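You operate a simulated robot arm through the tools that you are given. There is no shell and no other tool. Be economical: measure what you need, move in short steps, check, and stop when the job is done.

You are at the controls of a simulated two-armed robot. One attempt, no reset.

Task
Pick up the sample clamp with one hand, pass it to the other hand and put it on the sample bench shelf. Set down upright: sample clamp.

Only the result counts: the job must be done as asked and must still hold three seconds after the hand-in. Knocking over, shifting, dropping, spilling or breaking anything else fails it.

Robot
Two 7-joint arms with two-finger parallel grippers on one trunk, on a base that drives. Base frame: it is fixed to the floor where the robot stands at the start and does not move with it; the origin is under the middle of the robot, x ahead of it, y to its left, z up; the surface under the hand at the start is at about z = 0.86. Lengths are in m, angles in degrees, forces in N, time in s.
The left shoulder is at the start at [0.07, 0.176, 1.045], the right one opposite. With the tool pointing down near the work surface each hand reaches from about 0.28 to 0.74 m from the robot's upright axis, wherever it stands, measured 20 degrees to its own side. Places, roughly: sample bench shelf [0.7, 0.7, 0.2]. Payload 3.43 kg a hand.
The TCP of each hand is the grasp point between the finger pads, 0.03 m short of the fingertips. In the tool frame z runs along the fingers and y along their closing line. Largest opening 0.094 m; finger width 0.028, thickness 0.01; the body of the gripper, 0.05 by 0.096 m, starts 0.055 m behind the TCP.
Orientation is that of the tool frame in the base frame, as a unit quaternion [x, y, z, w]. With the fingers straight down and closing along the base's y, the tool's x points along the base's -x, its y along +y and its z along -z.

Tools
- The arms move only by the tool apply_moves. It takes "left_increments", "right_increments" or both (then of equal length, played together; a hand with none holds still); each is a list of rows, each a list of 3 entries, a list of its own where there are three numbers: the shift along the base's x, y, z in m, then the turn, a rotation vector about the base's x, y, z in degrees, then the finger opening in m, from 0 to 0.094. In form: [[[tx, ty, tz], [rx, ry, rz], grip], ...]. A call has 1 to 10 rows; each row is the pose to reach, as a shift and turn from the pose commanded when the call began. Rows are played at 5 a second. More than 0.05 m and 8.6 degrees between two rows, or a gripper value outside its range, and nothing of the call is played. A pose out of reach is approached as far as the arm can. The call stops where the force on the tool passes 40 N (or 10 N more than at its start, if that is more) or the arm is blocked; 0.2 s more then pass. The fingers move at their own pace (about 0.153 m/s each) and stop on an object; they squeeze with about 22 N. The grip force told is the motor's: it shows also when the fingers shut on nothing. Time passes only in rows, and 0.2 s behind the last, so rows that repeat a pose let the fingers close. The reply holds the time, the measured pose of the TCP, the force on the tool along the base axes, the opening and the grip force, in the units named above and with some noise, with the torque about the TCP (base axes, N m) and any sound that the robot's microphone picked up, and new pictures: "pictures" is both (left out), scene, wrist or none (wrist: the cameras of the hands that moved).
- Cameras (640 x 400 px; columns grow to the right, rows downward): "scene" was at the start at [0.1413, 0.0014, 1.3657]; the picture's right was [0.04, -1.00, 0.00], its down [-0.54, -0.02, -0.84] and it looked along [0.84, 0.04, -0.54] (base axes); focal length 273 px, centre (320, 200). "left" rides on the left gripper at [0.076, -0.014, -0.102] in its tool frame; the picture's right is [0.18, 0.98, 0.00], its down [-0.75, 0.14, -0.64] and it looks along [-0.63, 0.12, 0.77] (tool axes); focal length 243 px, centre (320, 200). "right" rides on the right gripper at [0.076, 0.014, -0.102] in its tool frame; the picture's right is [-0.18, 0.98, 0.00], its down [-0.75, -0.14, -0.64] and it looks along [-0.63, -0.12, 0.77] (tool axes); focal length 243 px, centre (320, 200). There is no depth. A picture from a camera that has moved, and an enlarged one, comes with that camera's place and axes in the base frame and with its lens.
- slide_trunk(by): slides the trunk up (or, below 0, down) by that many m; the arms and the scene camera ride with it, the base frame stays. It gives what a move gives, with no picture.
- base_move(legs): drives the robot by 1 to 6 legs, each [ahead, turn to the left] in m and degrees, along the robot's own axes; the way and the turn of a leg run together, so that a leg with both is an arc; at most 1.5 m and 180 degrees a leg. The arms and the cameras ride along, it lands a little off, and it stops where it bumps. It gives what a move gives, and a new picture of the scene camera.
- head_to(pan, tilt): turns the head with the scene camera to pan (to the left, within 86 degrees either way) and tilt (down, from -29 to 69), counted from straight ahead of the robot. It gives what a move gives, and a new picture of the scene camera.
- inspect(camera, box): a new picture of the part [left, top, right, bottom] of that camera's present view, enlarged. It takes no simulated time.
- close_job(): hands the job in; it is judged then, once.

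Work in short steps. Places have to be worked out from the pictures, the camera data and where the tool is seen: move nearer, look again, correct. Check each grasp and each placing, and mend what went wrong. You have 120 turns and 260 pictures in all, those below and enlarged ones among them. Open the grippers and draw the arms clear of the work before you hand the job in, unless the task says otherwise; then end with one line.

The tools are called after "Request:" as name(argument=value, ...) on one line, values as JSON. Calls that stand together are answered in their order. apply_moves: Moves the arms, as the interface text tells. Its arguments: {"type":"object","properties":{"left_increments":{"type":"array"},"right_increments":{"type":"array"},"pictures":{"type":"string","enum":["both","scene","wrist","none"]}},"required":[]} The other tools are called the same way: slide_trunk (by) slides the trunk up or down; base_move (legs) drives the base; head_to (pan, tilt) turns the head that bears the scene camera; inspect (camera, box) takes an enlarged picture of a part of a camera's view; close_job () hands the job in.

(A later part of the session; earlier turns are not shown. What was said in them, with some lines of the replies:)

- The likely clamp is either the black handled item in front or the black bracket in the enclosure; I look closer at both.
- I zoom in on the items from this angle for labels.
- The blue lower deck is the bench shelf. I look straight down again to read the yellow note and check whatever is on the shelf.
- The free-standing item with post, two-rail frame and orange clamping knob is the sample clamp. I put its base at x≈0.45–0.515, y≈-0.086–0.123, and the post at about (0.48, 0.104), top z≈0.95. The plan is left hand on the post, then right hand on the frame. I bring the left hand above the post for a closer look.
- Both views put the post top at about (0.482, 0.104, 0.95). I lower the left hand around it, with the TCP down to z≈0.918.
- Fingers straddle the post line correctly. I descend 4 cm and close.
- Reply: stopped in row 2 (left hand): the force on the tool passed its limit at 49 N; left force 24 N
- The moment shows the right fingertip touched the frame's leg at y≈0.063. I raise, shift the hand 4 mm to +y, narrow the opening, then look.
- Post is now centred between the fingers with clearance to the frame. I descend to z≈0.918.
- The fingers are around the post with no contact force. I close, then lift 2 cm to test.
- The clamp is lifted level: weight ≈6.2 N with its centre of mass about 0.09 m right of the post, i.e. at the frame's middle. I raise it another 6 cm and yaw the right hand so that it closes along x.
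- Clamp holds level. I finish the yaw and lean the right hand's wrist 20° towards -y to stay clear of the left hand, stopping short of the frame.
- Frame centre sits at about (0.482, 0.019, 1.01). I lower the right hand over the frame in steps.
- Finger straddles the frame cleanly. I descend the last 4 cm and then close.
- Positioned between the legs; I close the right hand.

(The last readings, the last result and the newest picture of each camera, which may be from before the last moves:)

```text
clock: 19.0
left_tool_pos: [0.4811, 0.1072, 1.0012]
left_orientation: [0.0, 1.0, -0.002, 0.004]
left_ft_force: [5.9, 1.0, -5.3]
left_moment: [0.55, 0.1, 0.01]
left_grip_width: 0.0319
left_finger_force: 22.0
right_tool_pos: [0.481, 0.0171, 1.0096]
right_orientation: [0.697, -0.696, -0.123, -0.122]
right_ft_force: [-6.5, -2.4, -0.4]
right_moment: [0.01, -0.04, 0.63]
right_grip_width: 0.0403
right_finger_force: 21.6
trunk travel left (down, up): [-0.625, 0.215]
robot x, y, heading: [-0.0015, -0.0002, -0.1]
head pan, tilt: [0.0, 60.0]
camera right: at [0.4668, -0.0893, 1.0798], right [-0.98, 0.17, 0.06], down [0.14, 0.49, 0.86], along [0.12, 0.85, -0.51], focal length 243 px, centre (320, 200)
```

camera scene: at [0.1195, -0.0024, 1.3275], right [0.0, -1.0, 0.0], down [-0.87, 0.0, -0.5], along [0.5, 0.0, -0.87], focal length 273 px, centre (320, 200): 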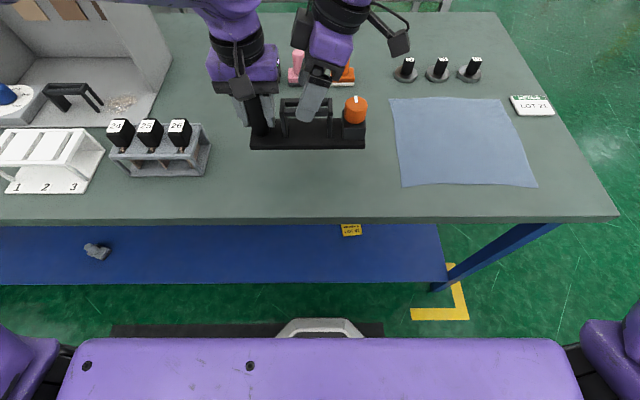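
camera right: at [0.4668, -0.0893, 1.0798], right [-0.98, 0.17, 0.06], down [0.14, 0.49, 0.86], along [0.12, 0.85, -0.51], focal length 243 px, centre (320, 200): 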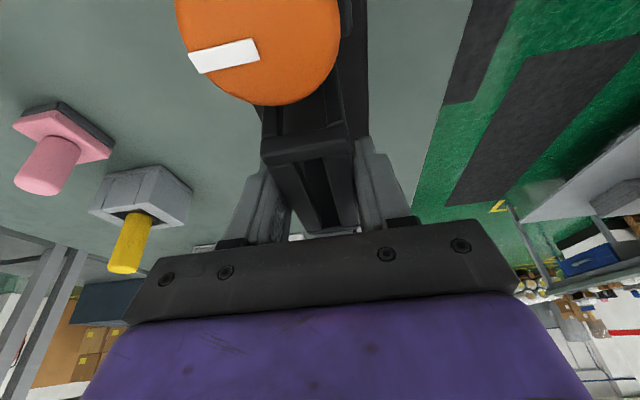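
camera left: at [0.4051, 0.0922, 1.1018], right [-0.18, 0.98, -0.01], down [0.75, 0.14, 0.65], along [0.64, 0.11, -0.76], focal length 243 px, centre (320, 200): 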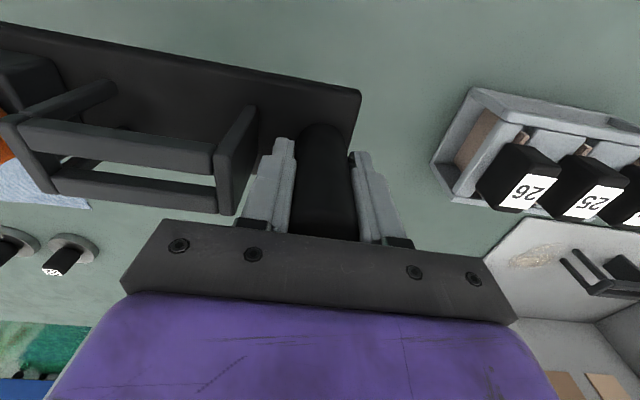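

Right grip is firm at 0.040 m. I open the left hand slightly and check that the right carries the load.

Request:
apply_moves(left_increments=[[[0, 0, 0], [0, 0, 0], 0.044], [[0, 0, 0], [0, 0, 0], 0.044], [[0, 0, 0], [0, 0, 0], 0.044]], right_increments=[[[0, 0, 0], [0, 0, 0], 0.02], [[0, 0, 0], [0, 0, 0], 0.02], [[0, 0, 0], [0, 0, 0], 0.02]])

Request:
inspect(camera="scene", box=[200, 20, 420, 180])

```text
clock: 19.8
left_tool_pos: [0.4821, 0.1075, 1.0001]
left_orientation: [0.001, 1.0, -0.003, 0.003]
left_ft_force: [-0.2, -0.1, -0.3]
left_moment: [-0.04, 0.02, -0.03]
left_grip_width: 0.0441
left_finger_force: 0.1
right_tool_pos: [0.4812, 0.0175, 1.0095]
right_orientation: [0.697, -0.696, -0.123, -0.122]
right_ft_force: [-0.1, -0.2, -0.2]
right_moment: [0.01, 0.02, -0.05]
right_grip_width: 0.0403
right_finger_force: 22.1
trunk travel left (down, up): [-0.625, 0.215]
robot x, y, heading: [-0.0007, -0.0014, 0.1]
head pan, tilt: [0.0, 60.0]
camera scene: at [0.1196, -0.0026, 1.3275], right [0.0, -1.0, 0.0], down [-0.87, 0.0, -0.5], along [0.5, 0.0, -0.87], focal length 273 px, centre (320, 200)
camera right: at [0.4669, -0.0894, 1.0798], right [-0.98, 0.17, 0.06], down [0.14, 0.49, 0.86], along [0.12, 0.85, -0.51], focal length 243 px, centre (320, 200)
camera left: at [0.4051, 0.0923, 1.1019], right [-0.18, 0.98, -0.01], down [0.75, 0.14, 0.65], along [0.64, 0.11, -0.76], focal length 243 px, centre (320, 200)
```

scene: 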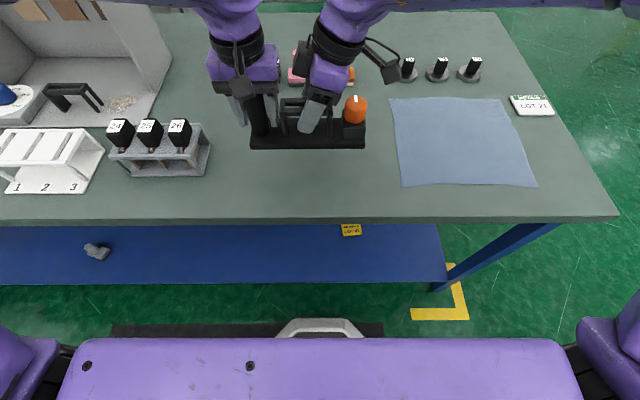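
right: 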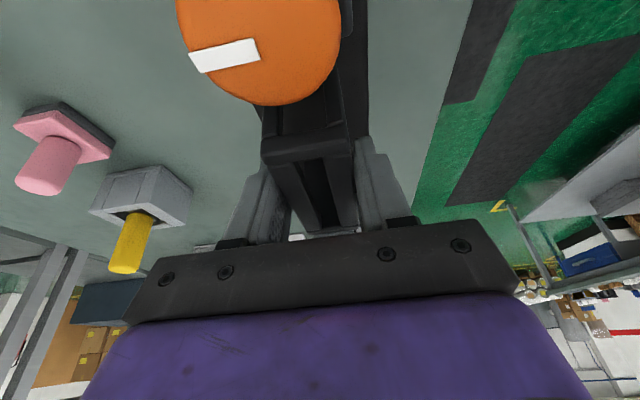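
left: 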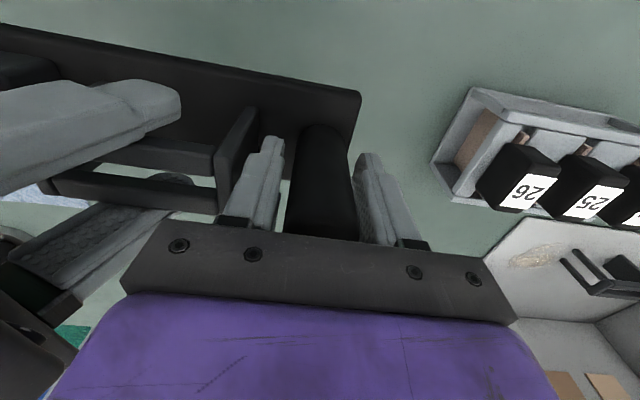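

```text
2.50 times, centred on (310, 100) of scene
camera zoom: at [0.1196, -0.0026, 1.3275], right [0.0, -1.0, 0.0], down [-0.87, 0.0, -0.5], along [0.5, 0.0, -0.87], focal length 683 px, centre (345, 450)
```

zoom: 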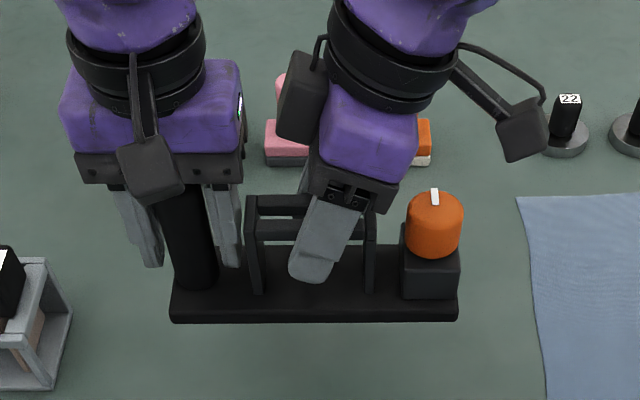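

Left is free and the clamp stays level in the right hand. I draw the left hand up off the post and then away to the left.

Request:
apply_moves(left_increments=[[[0, 0, 0.03], [0, 0, 0], 0.044], [[0, 0, 0.07], [0, 0, 0], 0.044], [[0, 0, 0.1], [0, 0, 0], 0.044], [[0, 0.04, 0.12], [0, 0, 0], 0.044], [[-0.03, 0.08, 0.12], [0, 0, 0], 0.044], [[-0.06, 0.12, 0.12], [0, 0, 0], 0.044], [[-0.09, 0.15, 0.12], [0, 0, 0], 0.044]], right_increments=[[[0, 0, 0], [0, 0, 0], 0.02], [[0, 0, 0], [0, 0, 0], 0.02], [[0, 0, 0], [0, 0, 0], 0.02], [[0, 0, 0.02], [0, 0, 0], 0.02], [[0, 0, 0.04], [0, 0, 0], 0.02], [[0, 0, 0.05], [0, 0, 0], 0.02], [[0, 0, 0.05], [0, 0, 0], 0.02]], pictures="scene")

Request:
inspect(camera="scene", box=[200, 0, 420, 160])

```text
clock: 21.4
left_tool_pos: [0.3915, 0.2592, 1.1202]
left_orientation: [0.001, 1.0, -0.002, 0.006]
left_ft_force: [0.1, -0.2, -0.2]
left_moment: [0.0, 0.01, 0.02]
left_grip_width: 0.0438
left_finger_force: 0.0
right_tool_pos: [0.4808, 0.0186, 1.0607]
right_orientation: [-0.696, 0.697, 0.122, 0.122]
right_ft_force: [-1.2, 0.2, -6.8]
right_moment: [-0.02, -0.04, -0.01]
right_grip_width: 0.0404
right_finger_force: 22.4
trunk travel left (down, up): [-0.625, 0.215]
robot x, y, heading: [-0.0001, -0.0022, -0.1]
head pan, tilt: [0.0, 60.0]
camera scene: at [0.1185, -0.0005, 1.3276], right [0.0, -1.0, 0.0], down [-0.87, 0.0, -0.5], along [0.5, 0.0, -0.87], focal length 273 px, centre (320, 200)
```

scene: 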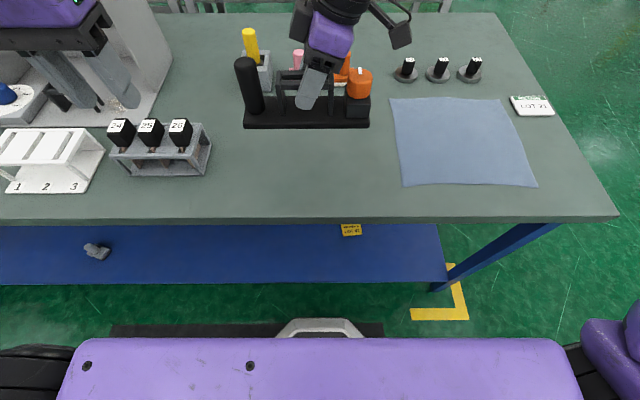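

```text
2.50 times, centred on (310, 80) of scene
camera zoom: at [0.1185, -0.0005, 1.3276], right [0.0, -1.0, 0.0], down [-0.87, 0.0, -0.5], along [0.5, 0.0, -0.87], focal length 683 px, centre (345, 500)
```

zoom: 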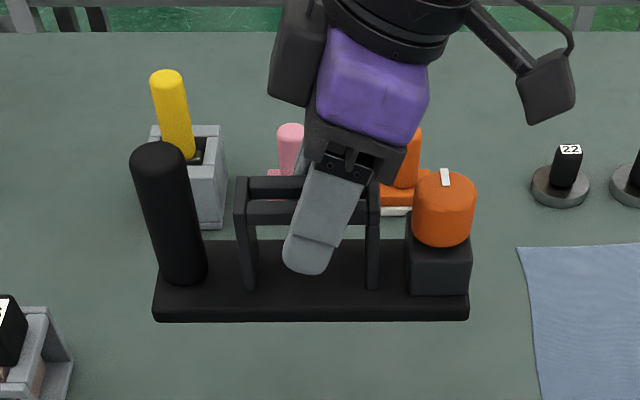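

The right hand now carries all the weight (6.8 N) with the clamp level. The shelf is under the bench, so I back straight off 0.38 m, then lower the trunk.

Request:
base_move(legs=[[-0.38, 0]])

```text
clock: 23.8
left_tool_pos: [0.0125, 0.2579, 1.1201]
left_orientation: [0.001, 1.0, -0.002, 0.003]
left_ft_force: [0.6, 0.0, -0.2]
left_moment: [0.02, -0.03, 0.01]
left_grip_width: 0.0438
left_finger_force: 0.1
right_tool_pos: [0.1021, 0.0174, 1.0593]
right_orientation: [0.697, -0.696, -0.123, -0.122]
right_ft_force: [0.1, 0.0, -6.9]
right_moment: [-0.01, 0.05, -0.05]
right_grip_width: 0.0405
right_finger_force: 22.2
trunk travel left (down, up): [-0.625, 0.215]
robot x, y, heading: [-0.3833, 0.0, -0.4]
head pan, tilt: [0.0, 60.0]
camera scene: at [-0.26, -0.0026, 1.3275], right [0.0, -1.0, 0.0], down [-0.87, 0.0, -0.5], along [0.5, 0.0, -0.87], focal length 273 px, centre (320, 200)
```

scene: 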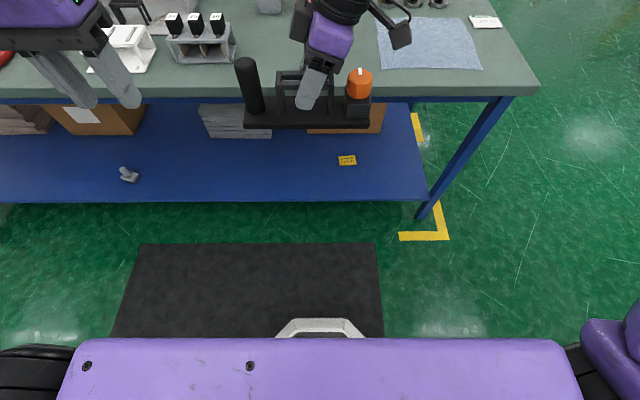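

Shelf: boxes at the back from x≈0.77, label at (0.62,-0.14), small grey item at (0.53,0.95), so the area around (0.5, 0.05) is free. I lower the trunk in two stages.

Request:
slide_trunk(by=-0.3)

Request:
slide_trunk(by=-0.28)

Request:
head_to(pan=0, tilt=30)

```text
clock: 26.8
left_tool_pos: [0.0118, 0.2575, 0.8219]
left_orientation: [0.001, 1.0, -0.003, 0.004]
left_ft_force: [0.0, 0.6, 1.0]
left_moment: [-0.01, 0.03, 0.0]
left_grip_width: 0.0438
left_finger_force: 0.1
right_tool_pos: [0.1017, 0.0161, 0.7602]
right_orientation: [0.697, -0.696, -0.123, -0.122]
right_ft_force: [-0.1, -0.2, -6.0]
right_moment: [-0.03, -0.01, -0.02]
right_grip_width: 0.0406
right_finger_force: 22.3
trunk travel left (down, up): [-0.325, 0.515]
robot x, y, heading: [-0.3795, -0.0033, -0.1]
head pan, tilt: [0.0, 60.0]
```

```text
clock: 29.6
left_tool_pos: [0.0114, 0.2579, 0.5404]
left_orientation: [0.0, 1.0, -0.003, 0.003]
left_ft_force: [-1.0, 1.2, 0.1]
left_moment: [0.0, 0.02, -0.01]
left_grip_width: 0.044
left_finger_force: 0.0
right_tool_pos: [0.1013, 0.0158, 0.4806]
right_orientation: [0.697, -0.696, -0.123, -0.121]
right_ft_force: [0.6, 0.1, -6.1]
right_moment: [0.0, 0.02, 0.03]
right_grip_width: 0.0403
right_finger_force: 22.4
trunk travel left (down, up): [-0.045, 0.795]
robot x, y, heading: [-0.38, -0.0028, -0.1]
head pan, tilt: [0.0, 60.0]
```

```text
clock: 30.6
left_tool_pos: [0.0119, 0.2584, 0.5409]
left_orientation: [0.001, 1.0, -0.003, 0.004]
left_ft_force: [-0.3, 1.0, -0.2]
left_moment: [-0.02, 0.02, -0.01]
left_grip_width: 0.0442
left_finger_force: 0.0
right_tool_pos: [0.102, 0.0172, 0.4805]
right_orientation: [-0.696, 0.696, 0.123, 0.123]
right_ft_force: [-0.1, -0.3, -5.7]
right_moment: [0.02, 0.01, 0.02]
right_grip_width: 0.0402
right_finger_force: 22.2
trunk travel left (down, up): [-0.045, 0.795]
robot x, y, heading: [-0.3826, 0.0007, 0.2]
head pan, tilt: [0.0, 30.0]
camera scene: at [-0.2368, -0.0026, 0.7895], right [0.0, -1.0, 0.0], down [-0.5, 0.0, -0.87], along [0.87, 0.0, -0.5], focal length 273 px, centre (320, 200)
```

scene: 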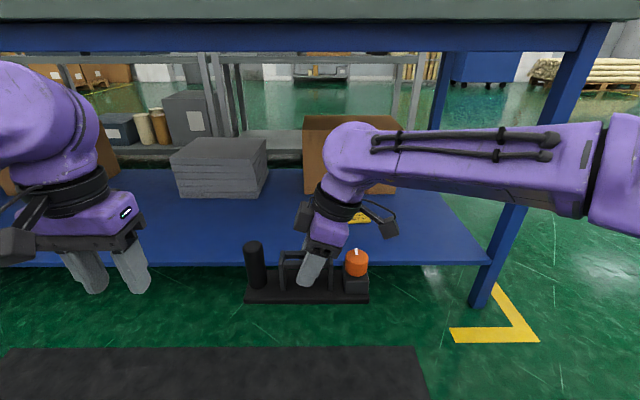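

The right elbow would come near the bench's right front leg (≈(0.40,-0.55)) if I drove straight in. I shift the robot about 0.35 m to the left first: turn 60°, drive 0.4 m, turn back, with the arms below the tabletop.

Request:
base_move(legs=[[0, 60], [0.4, 0], [0, -60]])

```text
clock: 38.3
left_tool_pos: [0.2126, 0.5997, 0.5409]
left_orientation: [0.002, 1.0, -0.003, 0.003]
left_ft_force: [-0.7, -0.3, 0.5]
left_moment: [-0.01, -0.01, -0.02]
left_grip_width: 0.044
left_finger_force: 0.0
right_tool_pos: [0.301, 0.3584, 0.479]
right_orientation: [-0.696, 0.697, 0.124, 0.122]
right_ft_force: [-0.1, 0.2, -6.5]
right_moment: [-0.01, 0.02, -0.02]
right_grip_width: 0.0404
right_finger_force: 22.6
trunk travel left (down, up): [-0.045, 0.795]
robot x, y, heading: [-0.1801, 0.3439, 0.1]
head pan, tilt: [0.0, 30.0]
camera scene: at [-0.0372, 0.3399, 0.7896], right [0.0, -1.0, 0.0], down [-0.5, 0.0, -0.87], along [0.87, 0.0, -0.5], focal length 273 px, centre (320, 200)
```

scene: 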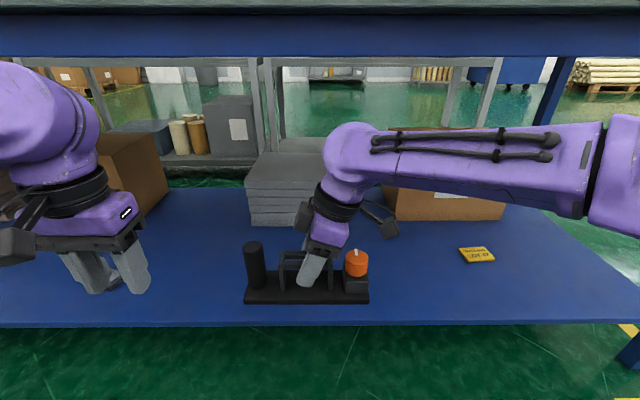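

Clear ahead: the shelf area in front is empty and the arm tops (z≈0.70) pass under the apron (z≈0.775). I drive forward 0.17 m.

Request:
base_move(legs=[[0.17, 0]])

Request:
head_to(pan=0, tilt=45)

```text
clock: 39.8
left_tool_pos: [0.3795, 0.5978, 0.539]
left_orientation: [0.003, 1.0, -0.002, 0.004]
left_ft_force: [-0.3, -0.2, 0.0]
left_moment: [-0.02, 0.04, 0.0]
left_grip_width: 0.0441
left_finger_force: 0.1
right_tool_pos: [0.4686, 0.3582, 0.4806]
right_orientation: [-0.695, 0.698, 0.12, 0.122]
right_ft_force: [-0.2, 0.7, -6.1]
right_moment: [0.0, -0.01, -0.03]
right_grip_width: 0.0405
right_finger_force: 21.3
trunk travel left (down, up): [-0.045, 0.795]
robot x, y, heading: [-0.0098, 0.3417, -0.1]
head pan, tilt: [0.0, 30.0]
camera scene: at [0.1308, 0.3409, 0.7893], right [0.0, -1.0, 0.0], down [-0.5, 0.0, -0.87], along [0.87, 0.0, -0.5], focal length 273 px, centre (320, 200)
```

scene: 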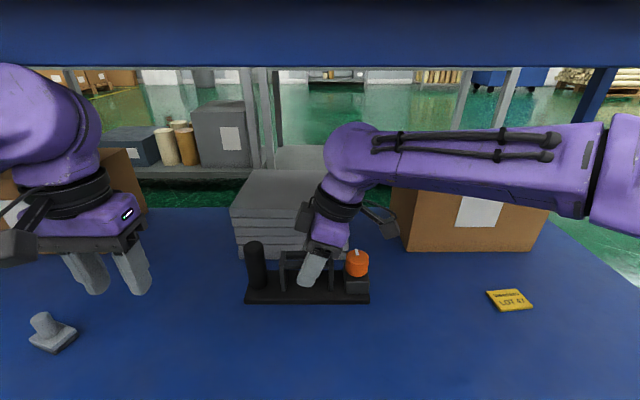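

```text
clock: 40.5
left_tool_pos: [0.38, 0.5984, 0.5388]
left_orientation: [0.006, 1.0, -0.002, 0.003]
left_ft_force: [0.3, -0.4, -0.4]
left_moment: [0.0, 0.02, 0.02]
left_grip_width: 0.0442
left_finger_force: 0.1
right_tool_pos: [0.4707, 0.3571, 0.4804]
right_orientation: [-0.695, 0.698, 0.121, 0.123]
right_ft_force: [-1.0, -0.2, -6.0]
right_moment: [0.0, -0.03, -0.01]
right_grip_width: 0.0402
right_finger_force: 22.1
trunk travel left (down, up): [-0.045, 0.795]
robot x, y, heading: [-0.0126, 0.3429, -0.1]
head pan, tilt: [0.0, 45.0]
camera scene: at [0.1219, 0.3414, 0.7672], right [0.0, -1.0, 0.0], down [-0.71, 0.0, -0.71], along [0.71, 0.0, -0.71], focal length 273 px, centre (320, 200)
```

scene: 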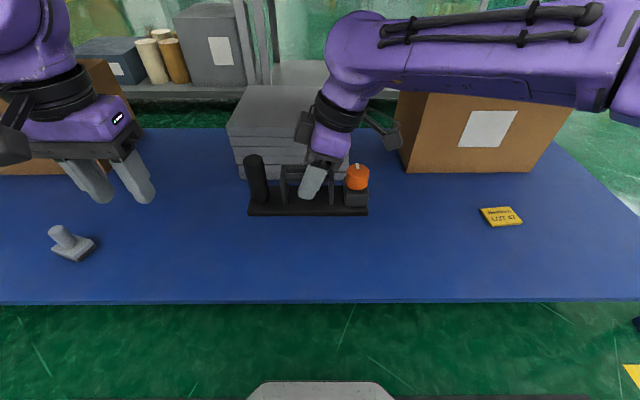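

Spot below the hand is free (shelf front edge x≈0.385, stack from 0.79). I lower to about 2 cm above the shelf.

Request:
apply_moves(right_increments=[[[0.01, 0, -0.03], [0, 0, 0], 0.02], [[0.02, 0, -0.06], [0, 0, 0], 0.02], [[0.03, 0, -0.09], [0, 0, 0], 0.02], [[0.035, 0, -0.12], [0, 0, 0], 0.02], [[0.035, 0, -0.15], [0, 0, 0], 0.02], [[0.035, 0, -0.18], [0, 0, 0], 0.02], [[0.035, 0, -0.185], [0, 0, 0], 0.02]])

Request:
inspect(camera="scene", box=[200, 120, 440, 300])

```text
clock: 42.1
left_tool_pos: [0.3807, 0.5984, 0.5386]
left_orientation: [0.005, 1.0, -0.001, 0.004]
left_ft_force: [0.3, 0.3, 0.4]
left_moment: [0.0, 0.01, -0.03]
left_grip_width: 0.0441
left_finger_force: 0.1
right_tool_pos: [0.5043, 0.3571, 0.2946]
right_orientation: [-0.695, 0.698, 0.12, 0.123]
right_ft_force: [0.5, 1.1, -5.7]
right_moment: [0.03, -0.04, 0.0]
right_grip_width: 0.0404
right_finger_force: 22.6
trunk travel left (down, up): [-0.045, 0.795]
robot x, y, heading: [-0.0068, 0.3439, -0.2]
head pan, tilt: [0.0, 45.0]
camera scene: at [0.1222, 0.3411, 0.7671], right [0.0, -1.0, 0.0], down [-0.71, 0.0, -0.71], along [0.71, 0.0, -0.71], focal length 273 px, centre (320, 200)
camera right: at [0.4904, 0.2515, 0.3662], right [-0.98, 0.18, 0.06], down [0.14, 0.49, 0.86], along [0.12, 0.85, -0.51], focal length 243 px, centre (320, 200)
```

scene: 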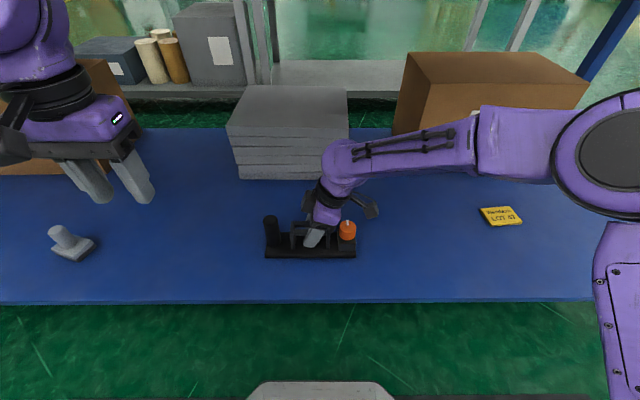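
right: 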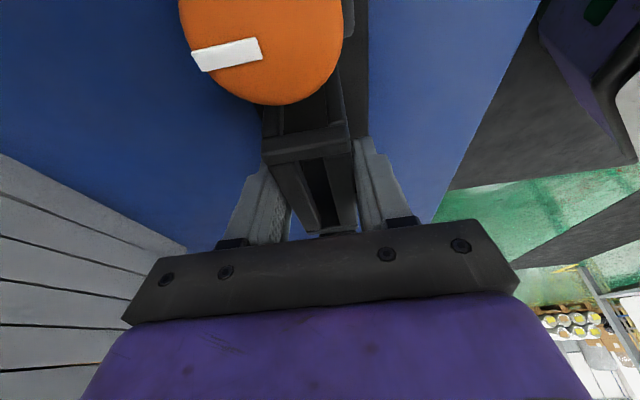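

```text
2.22 times, centred on (320, 210) of scene
camera zoom: at [0.1222, 0.3411, 0.7671], right [0.0, -1.0, 0.0], down [-0.71, 0.0, -0.71], along [0.71, 0.0, -0.71], focal length 607 px, centre (320, 178)
```

zoom: 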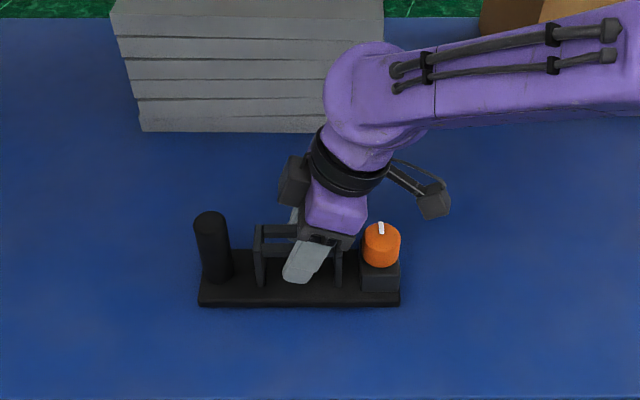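

Clamp sits just above the shelf, level. I go down slowly to look for contact.

Request:
apply_moves(right_increments=[[[0, 0, -0.006], [0, 0, 0], 0.02], [[0, 0, -0.012], [0, 0, 0], 0.02], [[0, 0, -0.018], [0, 0, 0], 0.02], [[0, 0, -0.022], [0, 0, 0], 0.02]], pictures="none")

Request:
apply_moves(right_increments=[[[0, 0, -0.002], [0, 0, 0], 0.02], [[0, 0, -0.004], [0, 0, 0], 0.02]], pictures="none")

```text
clock: 43.0
left_tool_pos: [0.3811, 0.5997, 0.5381]
left_orientation: [0.004, 1.0, -0.001, 0.002]
left_ft_force: [-0.4, 1.0, -0.5]
left_moment: [-0.01, 0.01, -0.02]
left_grip_width: 0.044
left_finger_force: 0.2
right_tool_pos: [0.5063, 0.3575, 0.2827]
right_orientation: [-0.695, 0.697, 0.121, 0.126]
right_ft_force: [-7.0, -5.2, 10.7]
right_moment: [-0.51, -0.04, -0.04]
right_grip_width: 0.0404
right_finger_force: 21.4
trunk travel left (down, up): [-0.045, 0.795]
robot x, y, heading: [-0.0099, 0.3436, -0.1]
head pan, tilt: [0.0, 45.0]
stopped in row 3 (right hand): the force on the tool passed its limit at 70 N (the readings are from after the stop); the commanded pose is now the measured one
```

```text
clock: 43.5
left_tool_pos: [0.3802, 0.5985, 0.5397]
left_orientation: [0.004, 1.0, -0.001, 0.002]
left_ft_force: [0.3, 0.2, -0.2]
left_moment: [0.02, -0.01, 0.0]
left_grip_width: 0.044
left_finger_force: 0.0
right_tool_pos: [0.5052, 0.359, 0.2809]
right_orientation: [-0.695, 0.697, 0.122, 0.128]
right_ft_force: [-13.5, -5.3, 32.6]
right_moment: [0.15, 0.29, 0.4]
right_grip_width: 0.0405
right_finger_force: 22.0
trunk travel left (down, up): [-0.045, 0.795]
robot x, y, heading: [-0.0087, 0.342, -0.3]
head pan, tilt: [0.0, 45.0]
```

Contact found (shelf top ≈0.214). I ease the press off slightly and look before opening.

Request:
apply_moves(right_increments=[[[0, 0, 0.002], [0, 0, 0], 0.02], [[0, 0, 0.002], [0, 0, 0], 0.02]], pictures="wrist")

Request:
inspect(camera="scene", box=[240, 180, 400, 280])

```text
clock: 44.1
left_tool_pos: [0.3794, 0.5982, 0.5388]
left_orientation: [0.004, 1.0, 0.0, 0.001]
left_ft_force: [0.5, 0.0, -0.1]
left_moment: [-0.04, -0.02, 0.03]
left_grip_width: 0.0438
left_finger_force: 0.0
right_tool_pos: [0.5065, 0.3594, 0.281]
right_orientation: [-0.695, 0.697, 0.122, 0.127]
right_ft_force: [-7.1, 7.4, 19.3]
right_moment: [-0.09, -0.06, -0.1]
right_grip_width: 0.0406
right_finger_force: 22.2
trunk travel left (down, up): [-0.045, 0.795]
robot x, y, heading: [-0.0092, 0.339, -0.3]
head pan, tilt: [0.0, 45.0]
camera right: at [0.4906, 0.2526, 0.3509], right [-0.98, 0.18, 0.06], down [0.14, 0.48, 0.86], along [0.13, 0.86, -0.5], focal length 243 px, centre (320, 200)
```

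right: 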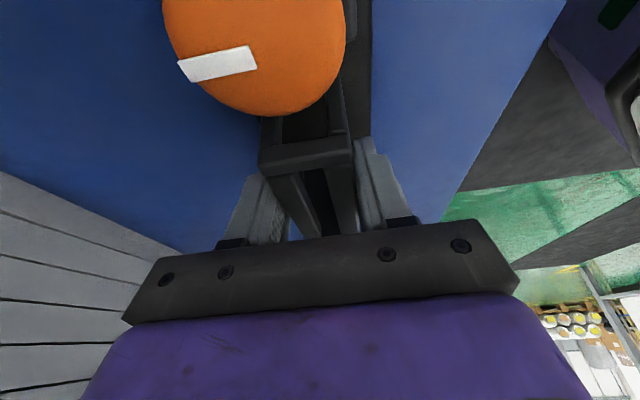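

```text
4.00 times, centred on (320, 230) of scene
camera zoom: at [0.1213, 0.3401, 0.7674], right [0.0, -1.0, 0.0], down [-0.71, 0.0, -0.71], along [0.71, 0.0, -0.71], focal length 1093 px, centre (320, 80)
```

zoom: 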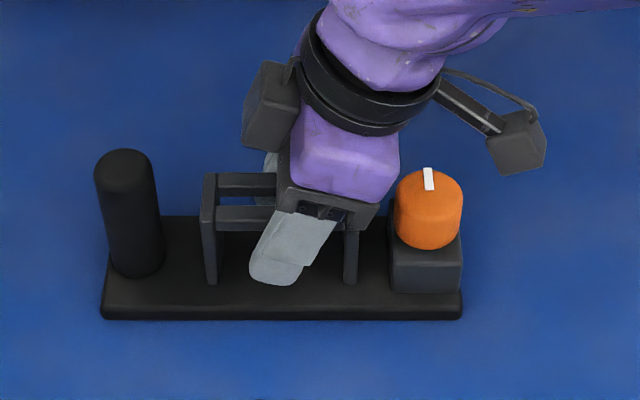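

The base lies flat on the shelf. I open the right hand.

Request:
apply_moves(right_increments=[[[0, 0, 0.001], [0, 0, 0], 0.05], [[0, 0, 0.001], [0, 0, 0], 0.06], [[0, 0, 0.001], [0, 0, 0], 0.066]], pictures="wrist")

Request:
inspect(camera="scene", box=[240, 180, 400, 280])

```text
clock: 45.0
left_tool_pos: [0.382, 0.5985, 0.5379]
left_orientation: [0.005, 1.0, 0.0, 0.0]
left_ft_force: [-0.2, 0.1, -0.2]
left_moment: [-0.02, -0.02, 0.0]
left_grip_width: 0.0441
left_finger_force: 0.1
right_tool_pos: [0.5069, 0.3574, 0.2803]
right_orientation: [-0.694, 0.698, 0.123, 0.125]
right_ft_force: [0.0, 0.1, -0.5]
right_moment: [0.04, 0.02, -0.02]
right_grip_width: 0.0661
right_finger_force: 0.0
trunk travel left (down, up): [-0.045, 0.795]
robot x, y, heading: [-0.0089, 0.3435, -0.3]
head pan, tilt: [0.0, 45.0]
camera right: at [0.4914, 0.2512, 0.35], right [-0.98, 0.18, 0.06], down [0.14, 0.49, 0.86], along [0.12, 0.86, -0.5], focal length 243 px, centre (320, 200)
```

right: 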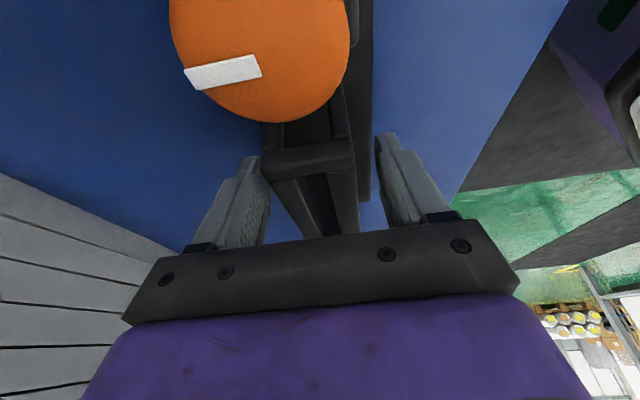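

```text
4.00 times, centred on (320, 230) of scene
camera zoom: at [0.1233, 0.3393, 0.7669], right [0.0, -1.0, 0.0], down [-0.71, 0.0, -0.71], along [0.71, 0.0, -0.71], focal length 1093 px, centre (320, 80)
```

zoom: 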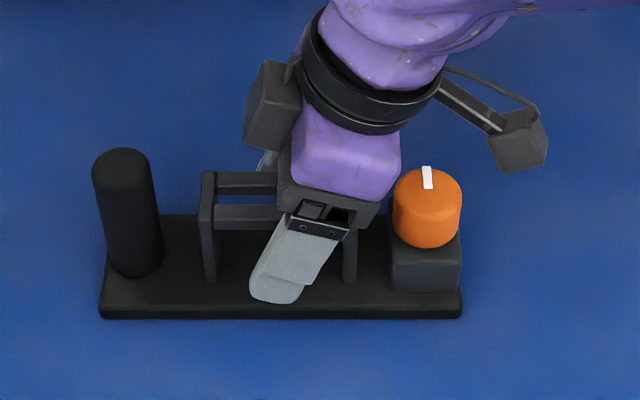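

Clamp stands free. I raise the right hand straight up off it.

Request:
apply_moves(right_increments=[[[0, 0, 0.02], [0, 0, 0], 0.066], [[0, 0, 0.05], [0, 0, 0], 0.066], [[0, 0, 0.09], [0, 0, 0], 0.066], [[0, 0, 0.13], [0, 0, 0], 0.066], [[-0.02, 0, 0.17], [0, 0, 0], 0.066], [[-0.04, 0, 0.2], [0, 0, 0], 0.066]], pictures="scene")

Request:
inspect(camera="scene", box=[240, 180, 400, 280])

```text
clock: 46.4
left_tool_pos: [0.381, 0.5976, 0.5378]
left_orientation: [0.005, 1.0, 0.0, 0.0]
left_ft_force: [0.2, 0.7, -0.1]
left_moment: [-0.02, 0.0, 0.01]
left_grip_width: 0.0443
left_finger_force: 0.1
right_tool_pos: [0.4654, 0.3579, 0.4816]
right_orientation: [-0.694, 0.698, 0.123, 0.125]
right_ft_force: [0.2, 0.4, -0.4]
right_moment: [0.03, 0.01, 0.02]
right_grip_width: 0.0662
right_finger_force: 0.1
trunk travel left (down, up): [-0.045, 0.795]
robot x, y, heading: [-0.0102, 0.3417, -0.1]
head pan, tilt: [0.0, 45.0]
camera scene: at [0.1231, 0.3396, 0.767], right [0.0, -1.0, 0.0], down [-0.71, 0.0, -0.71], along [0.71, 0.0, -0.71], focal length 273 px, centre (320, 200)
```

scene: 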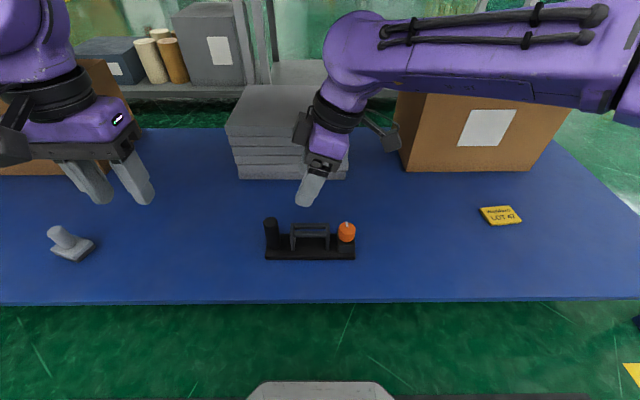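

```text
4.00 times, centred on (320, 230) of scene
camera zoom: at [0.1231, 0.3396, 0.767], right [0.0, -1.0, 0.0], down [-0.71, 0.0, -0.71], along [0.71, 0.0, -0.71], focal length 1093 px, centre (320, 80)
```

zoom: 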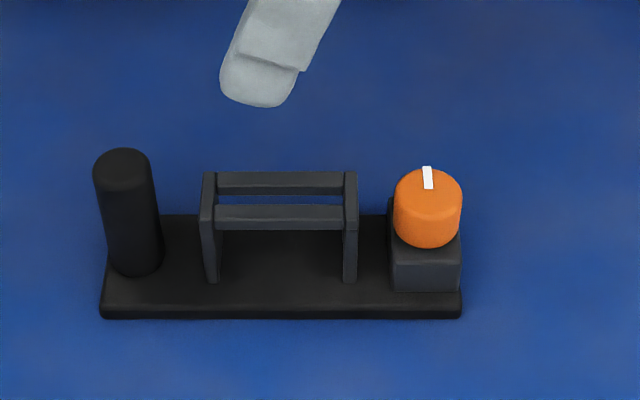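

The clamp stands upright on the shelf, clear of everything. I back the robot 0.25 m out from under the bench and open the grippers.

Request:
base_move(legs=[[-0.25, 0]])

Request:
apply_moves(left_increments=[[[0, 0, 0], [0, 0, 0], 0.094], [[0, 0, 0], [0, 0, 0], 0.094], [[0, 0, 0], [0, 0, 0], 0.094]], right_increments=[[[0, 0, 0], [0, 0, 0], 0.094], [[0, 0, 0], [0, 0, 0], 0.094], [[0, 0, 0], [0, 0, 0], 0.094]], pictures="scene")

```text
clock: 48.2
left_tool_pos: [0.1311, 0.5979, 0.5389]
left_orientation: [0.005, 1.0, -0.001, 0.0]
left_ft_force: [-0.6, -0.3, -0.1]
left_moment: [0.0, 0.0, 0.01]
left_grip_width: 0.044
left_finger_force: 0.1
right_tool_pos: [0.2173, 0.3591, 0.48]
right_orientation: [-0.694, 0.698, 0.122, 0.125]
right_ft_force: [0.6, -0.6, 0.7]
right_moment: [-0.02, -0.03, 0.04]
right_grip_width: 0.0661
right_finger_force: 0.1
trunk travel left (down, up): [-0.045, 0.795]
robot x, y, heading: [-0.2569, 0.3459, 0.0]
head pan, tilt: [0.0, 45.0]
camera scene: at [-0.1265, 0.3401, 0.7671], right [0.0, -1.0, 0.0], down [-0.71, 0.0, -0.71], along [0.71, 0.0, -0.71], focal length 273 px, centre (320, 200)
```

scene: 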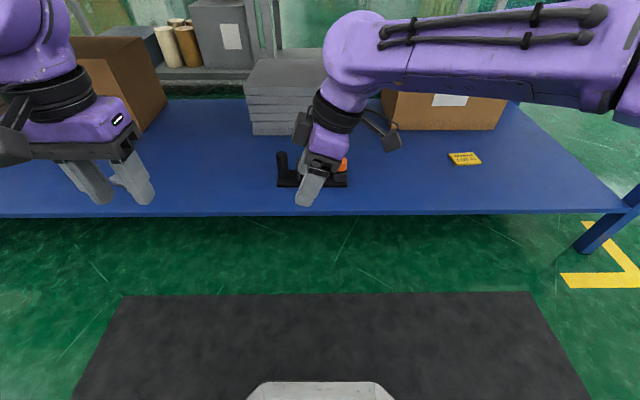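

```text
clock: 49.0
left_tool_pos: [0.1317, 0.5981, 0.5375]
left_orientation: [0.005, 1.0, 0.0, 0.0]
left_ft_force: [0.3, 0.3, -0.7]
left_moment: [0.01, -0.01, 0.01]
left_grip_width: 0.0941
left_finger_force: 0.1
right_tool_pos: [0.2166, 0.3598, 0.4811]
right_orientation: [-0.694, 0.698, 0.123, 0.126]
right_ft_force: [0.7, -0.1, 0.1]
right_moment: [-0.01, -0.01, 0.02]
right_grip_width: 0.0941
right_finger_force: 0.0
trunk travel left (down, up): [-0.045, 0.795]
robot x, y, heading: [-0.2581, 0.3441, 0.0]
head pan, tilt: [0.0, 45.0]
camera scene: at [-0.1265, 0.3401, 0.7671], right [0.0, -1.0, 0.0], down [-0.71, 0.0, -0.71], along [0.71, 0.0, -0.71], focal length 273 px, centre (320, 200)
```

scene: 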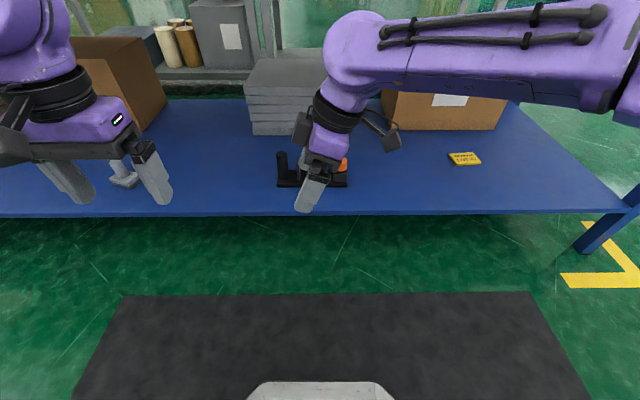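

The clamp stands on the shelf, both grippers are open and the arms are clear; I hand in.

Request:
close_job()

```text
The job is handed in.
```

The sample clamp was picked up with the left hand, passed to the right, and set upright on the sample bench shelf at about [0.51, 0.36]. Nothing else looked moved in the pictures. I took the black item with the orange knob to be the sample clamp, since nothing on the bench is labelled as one.
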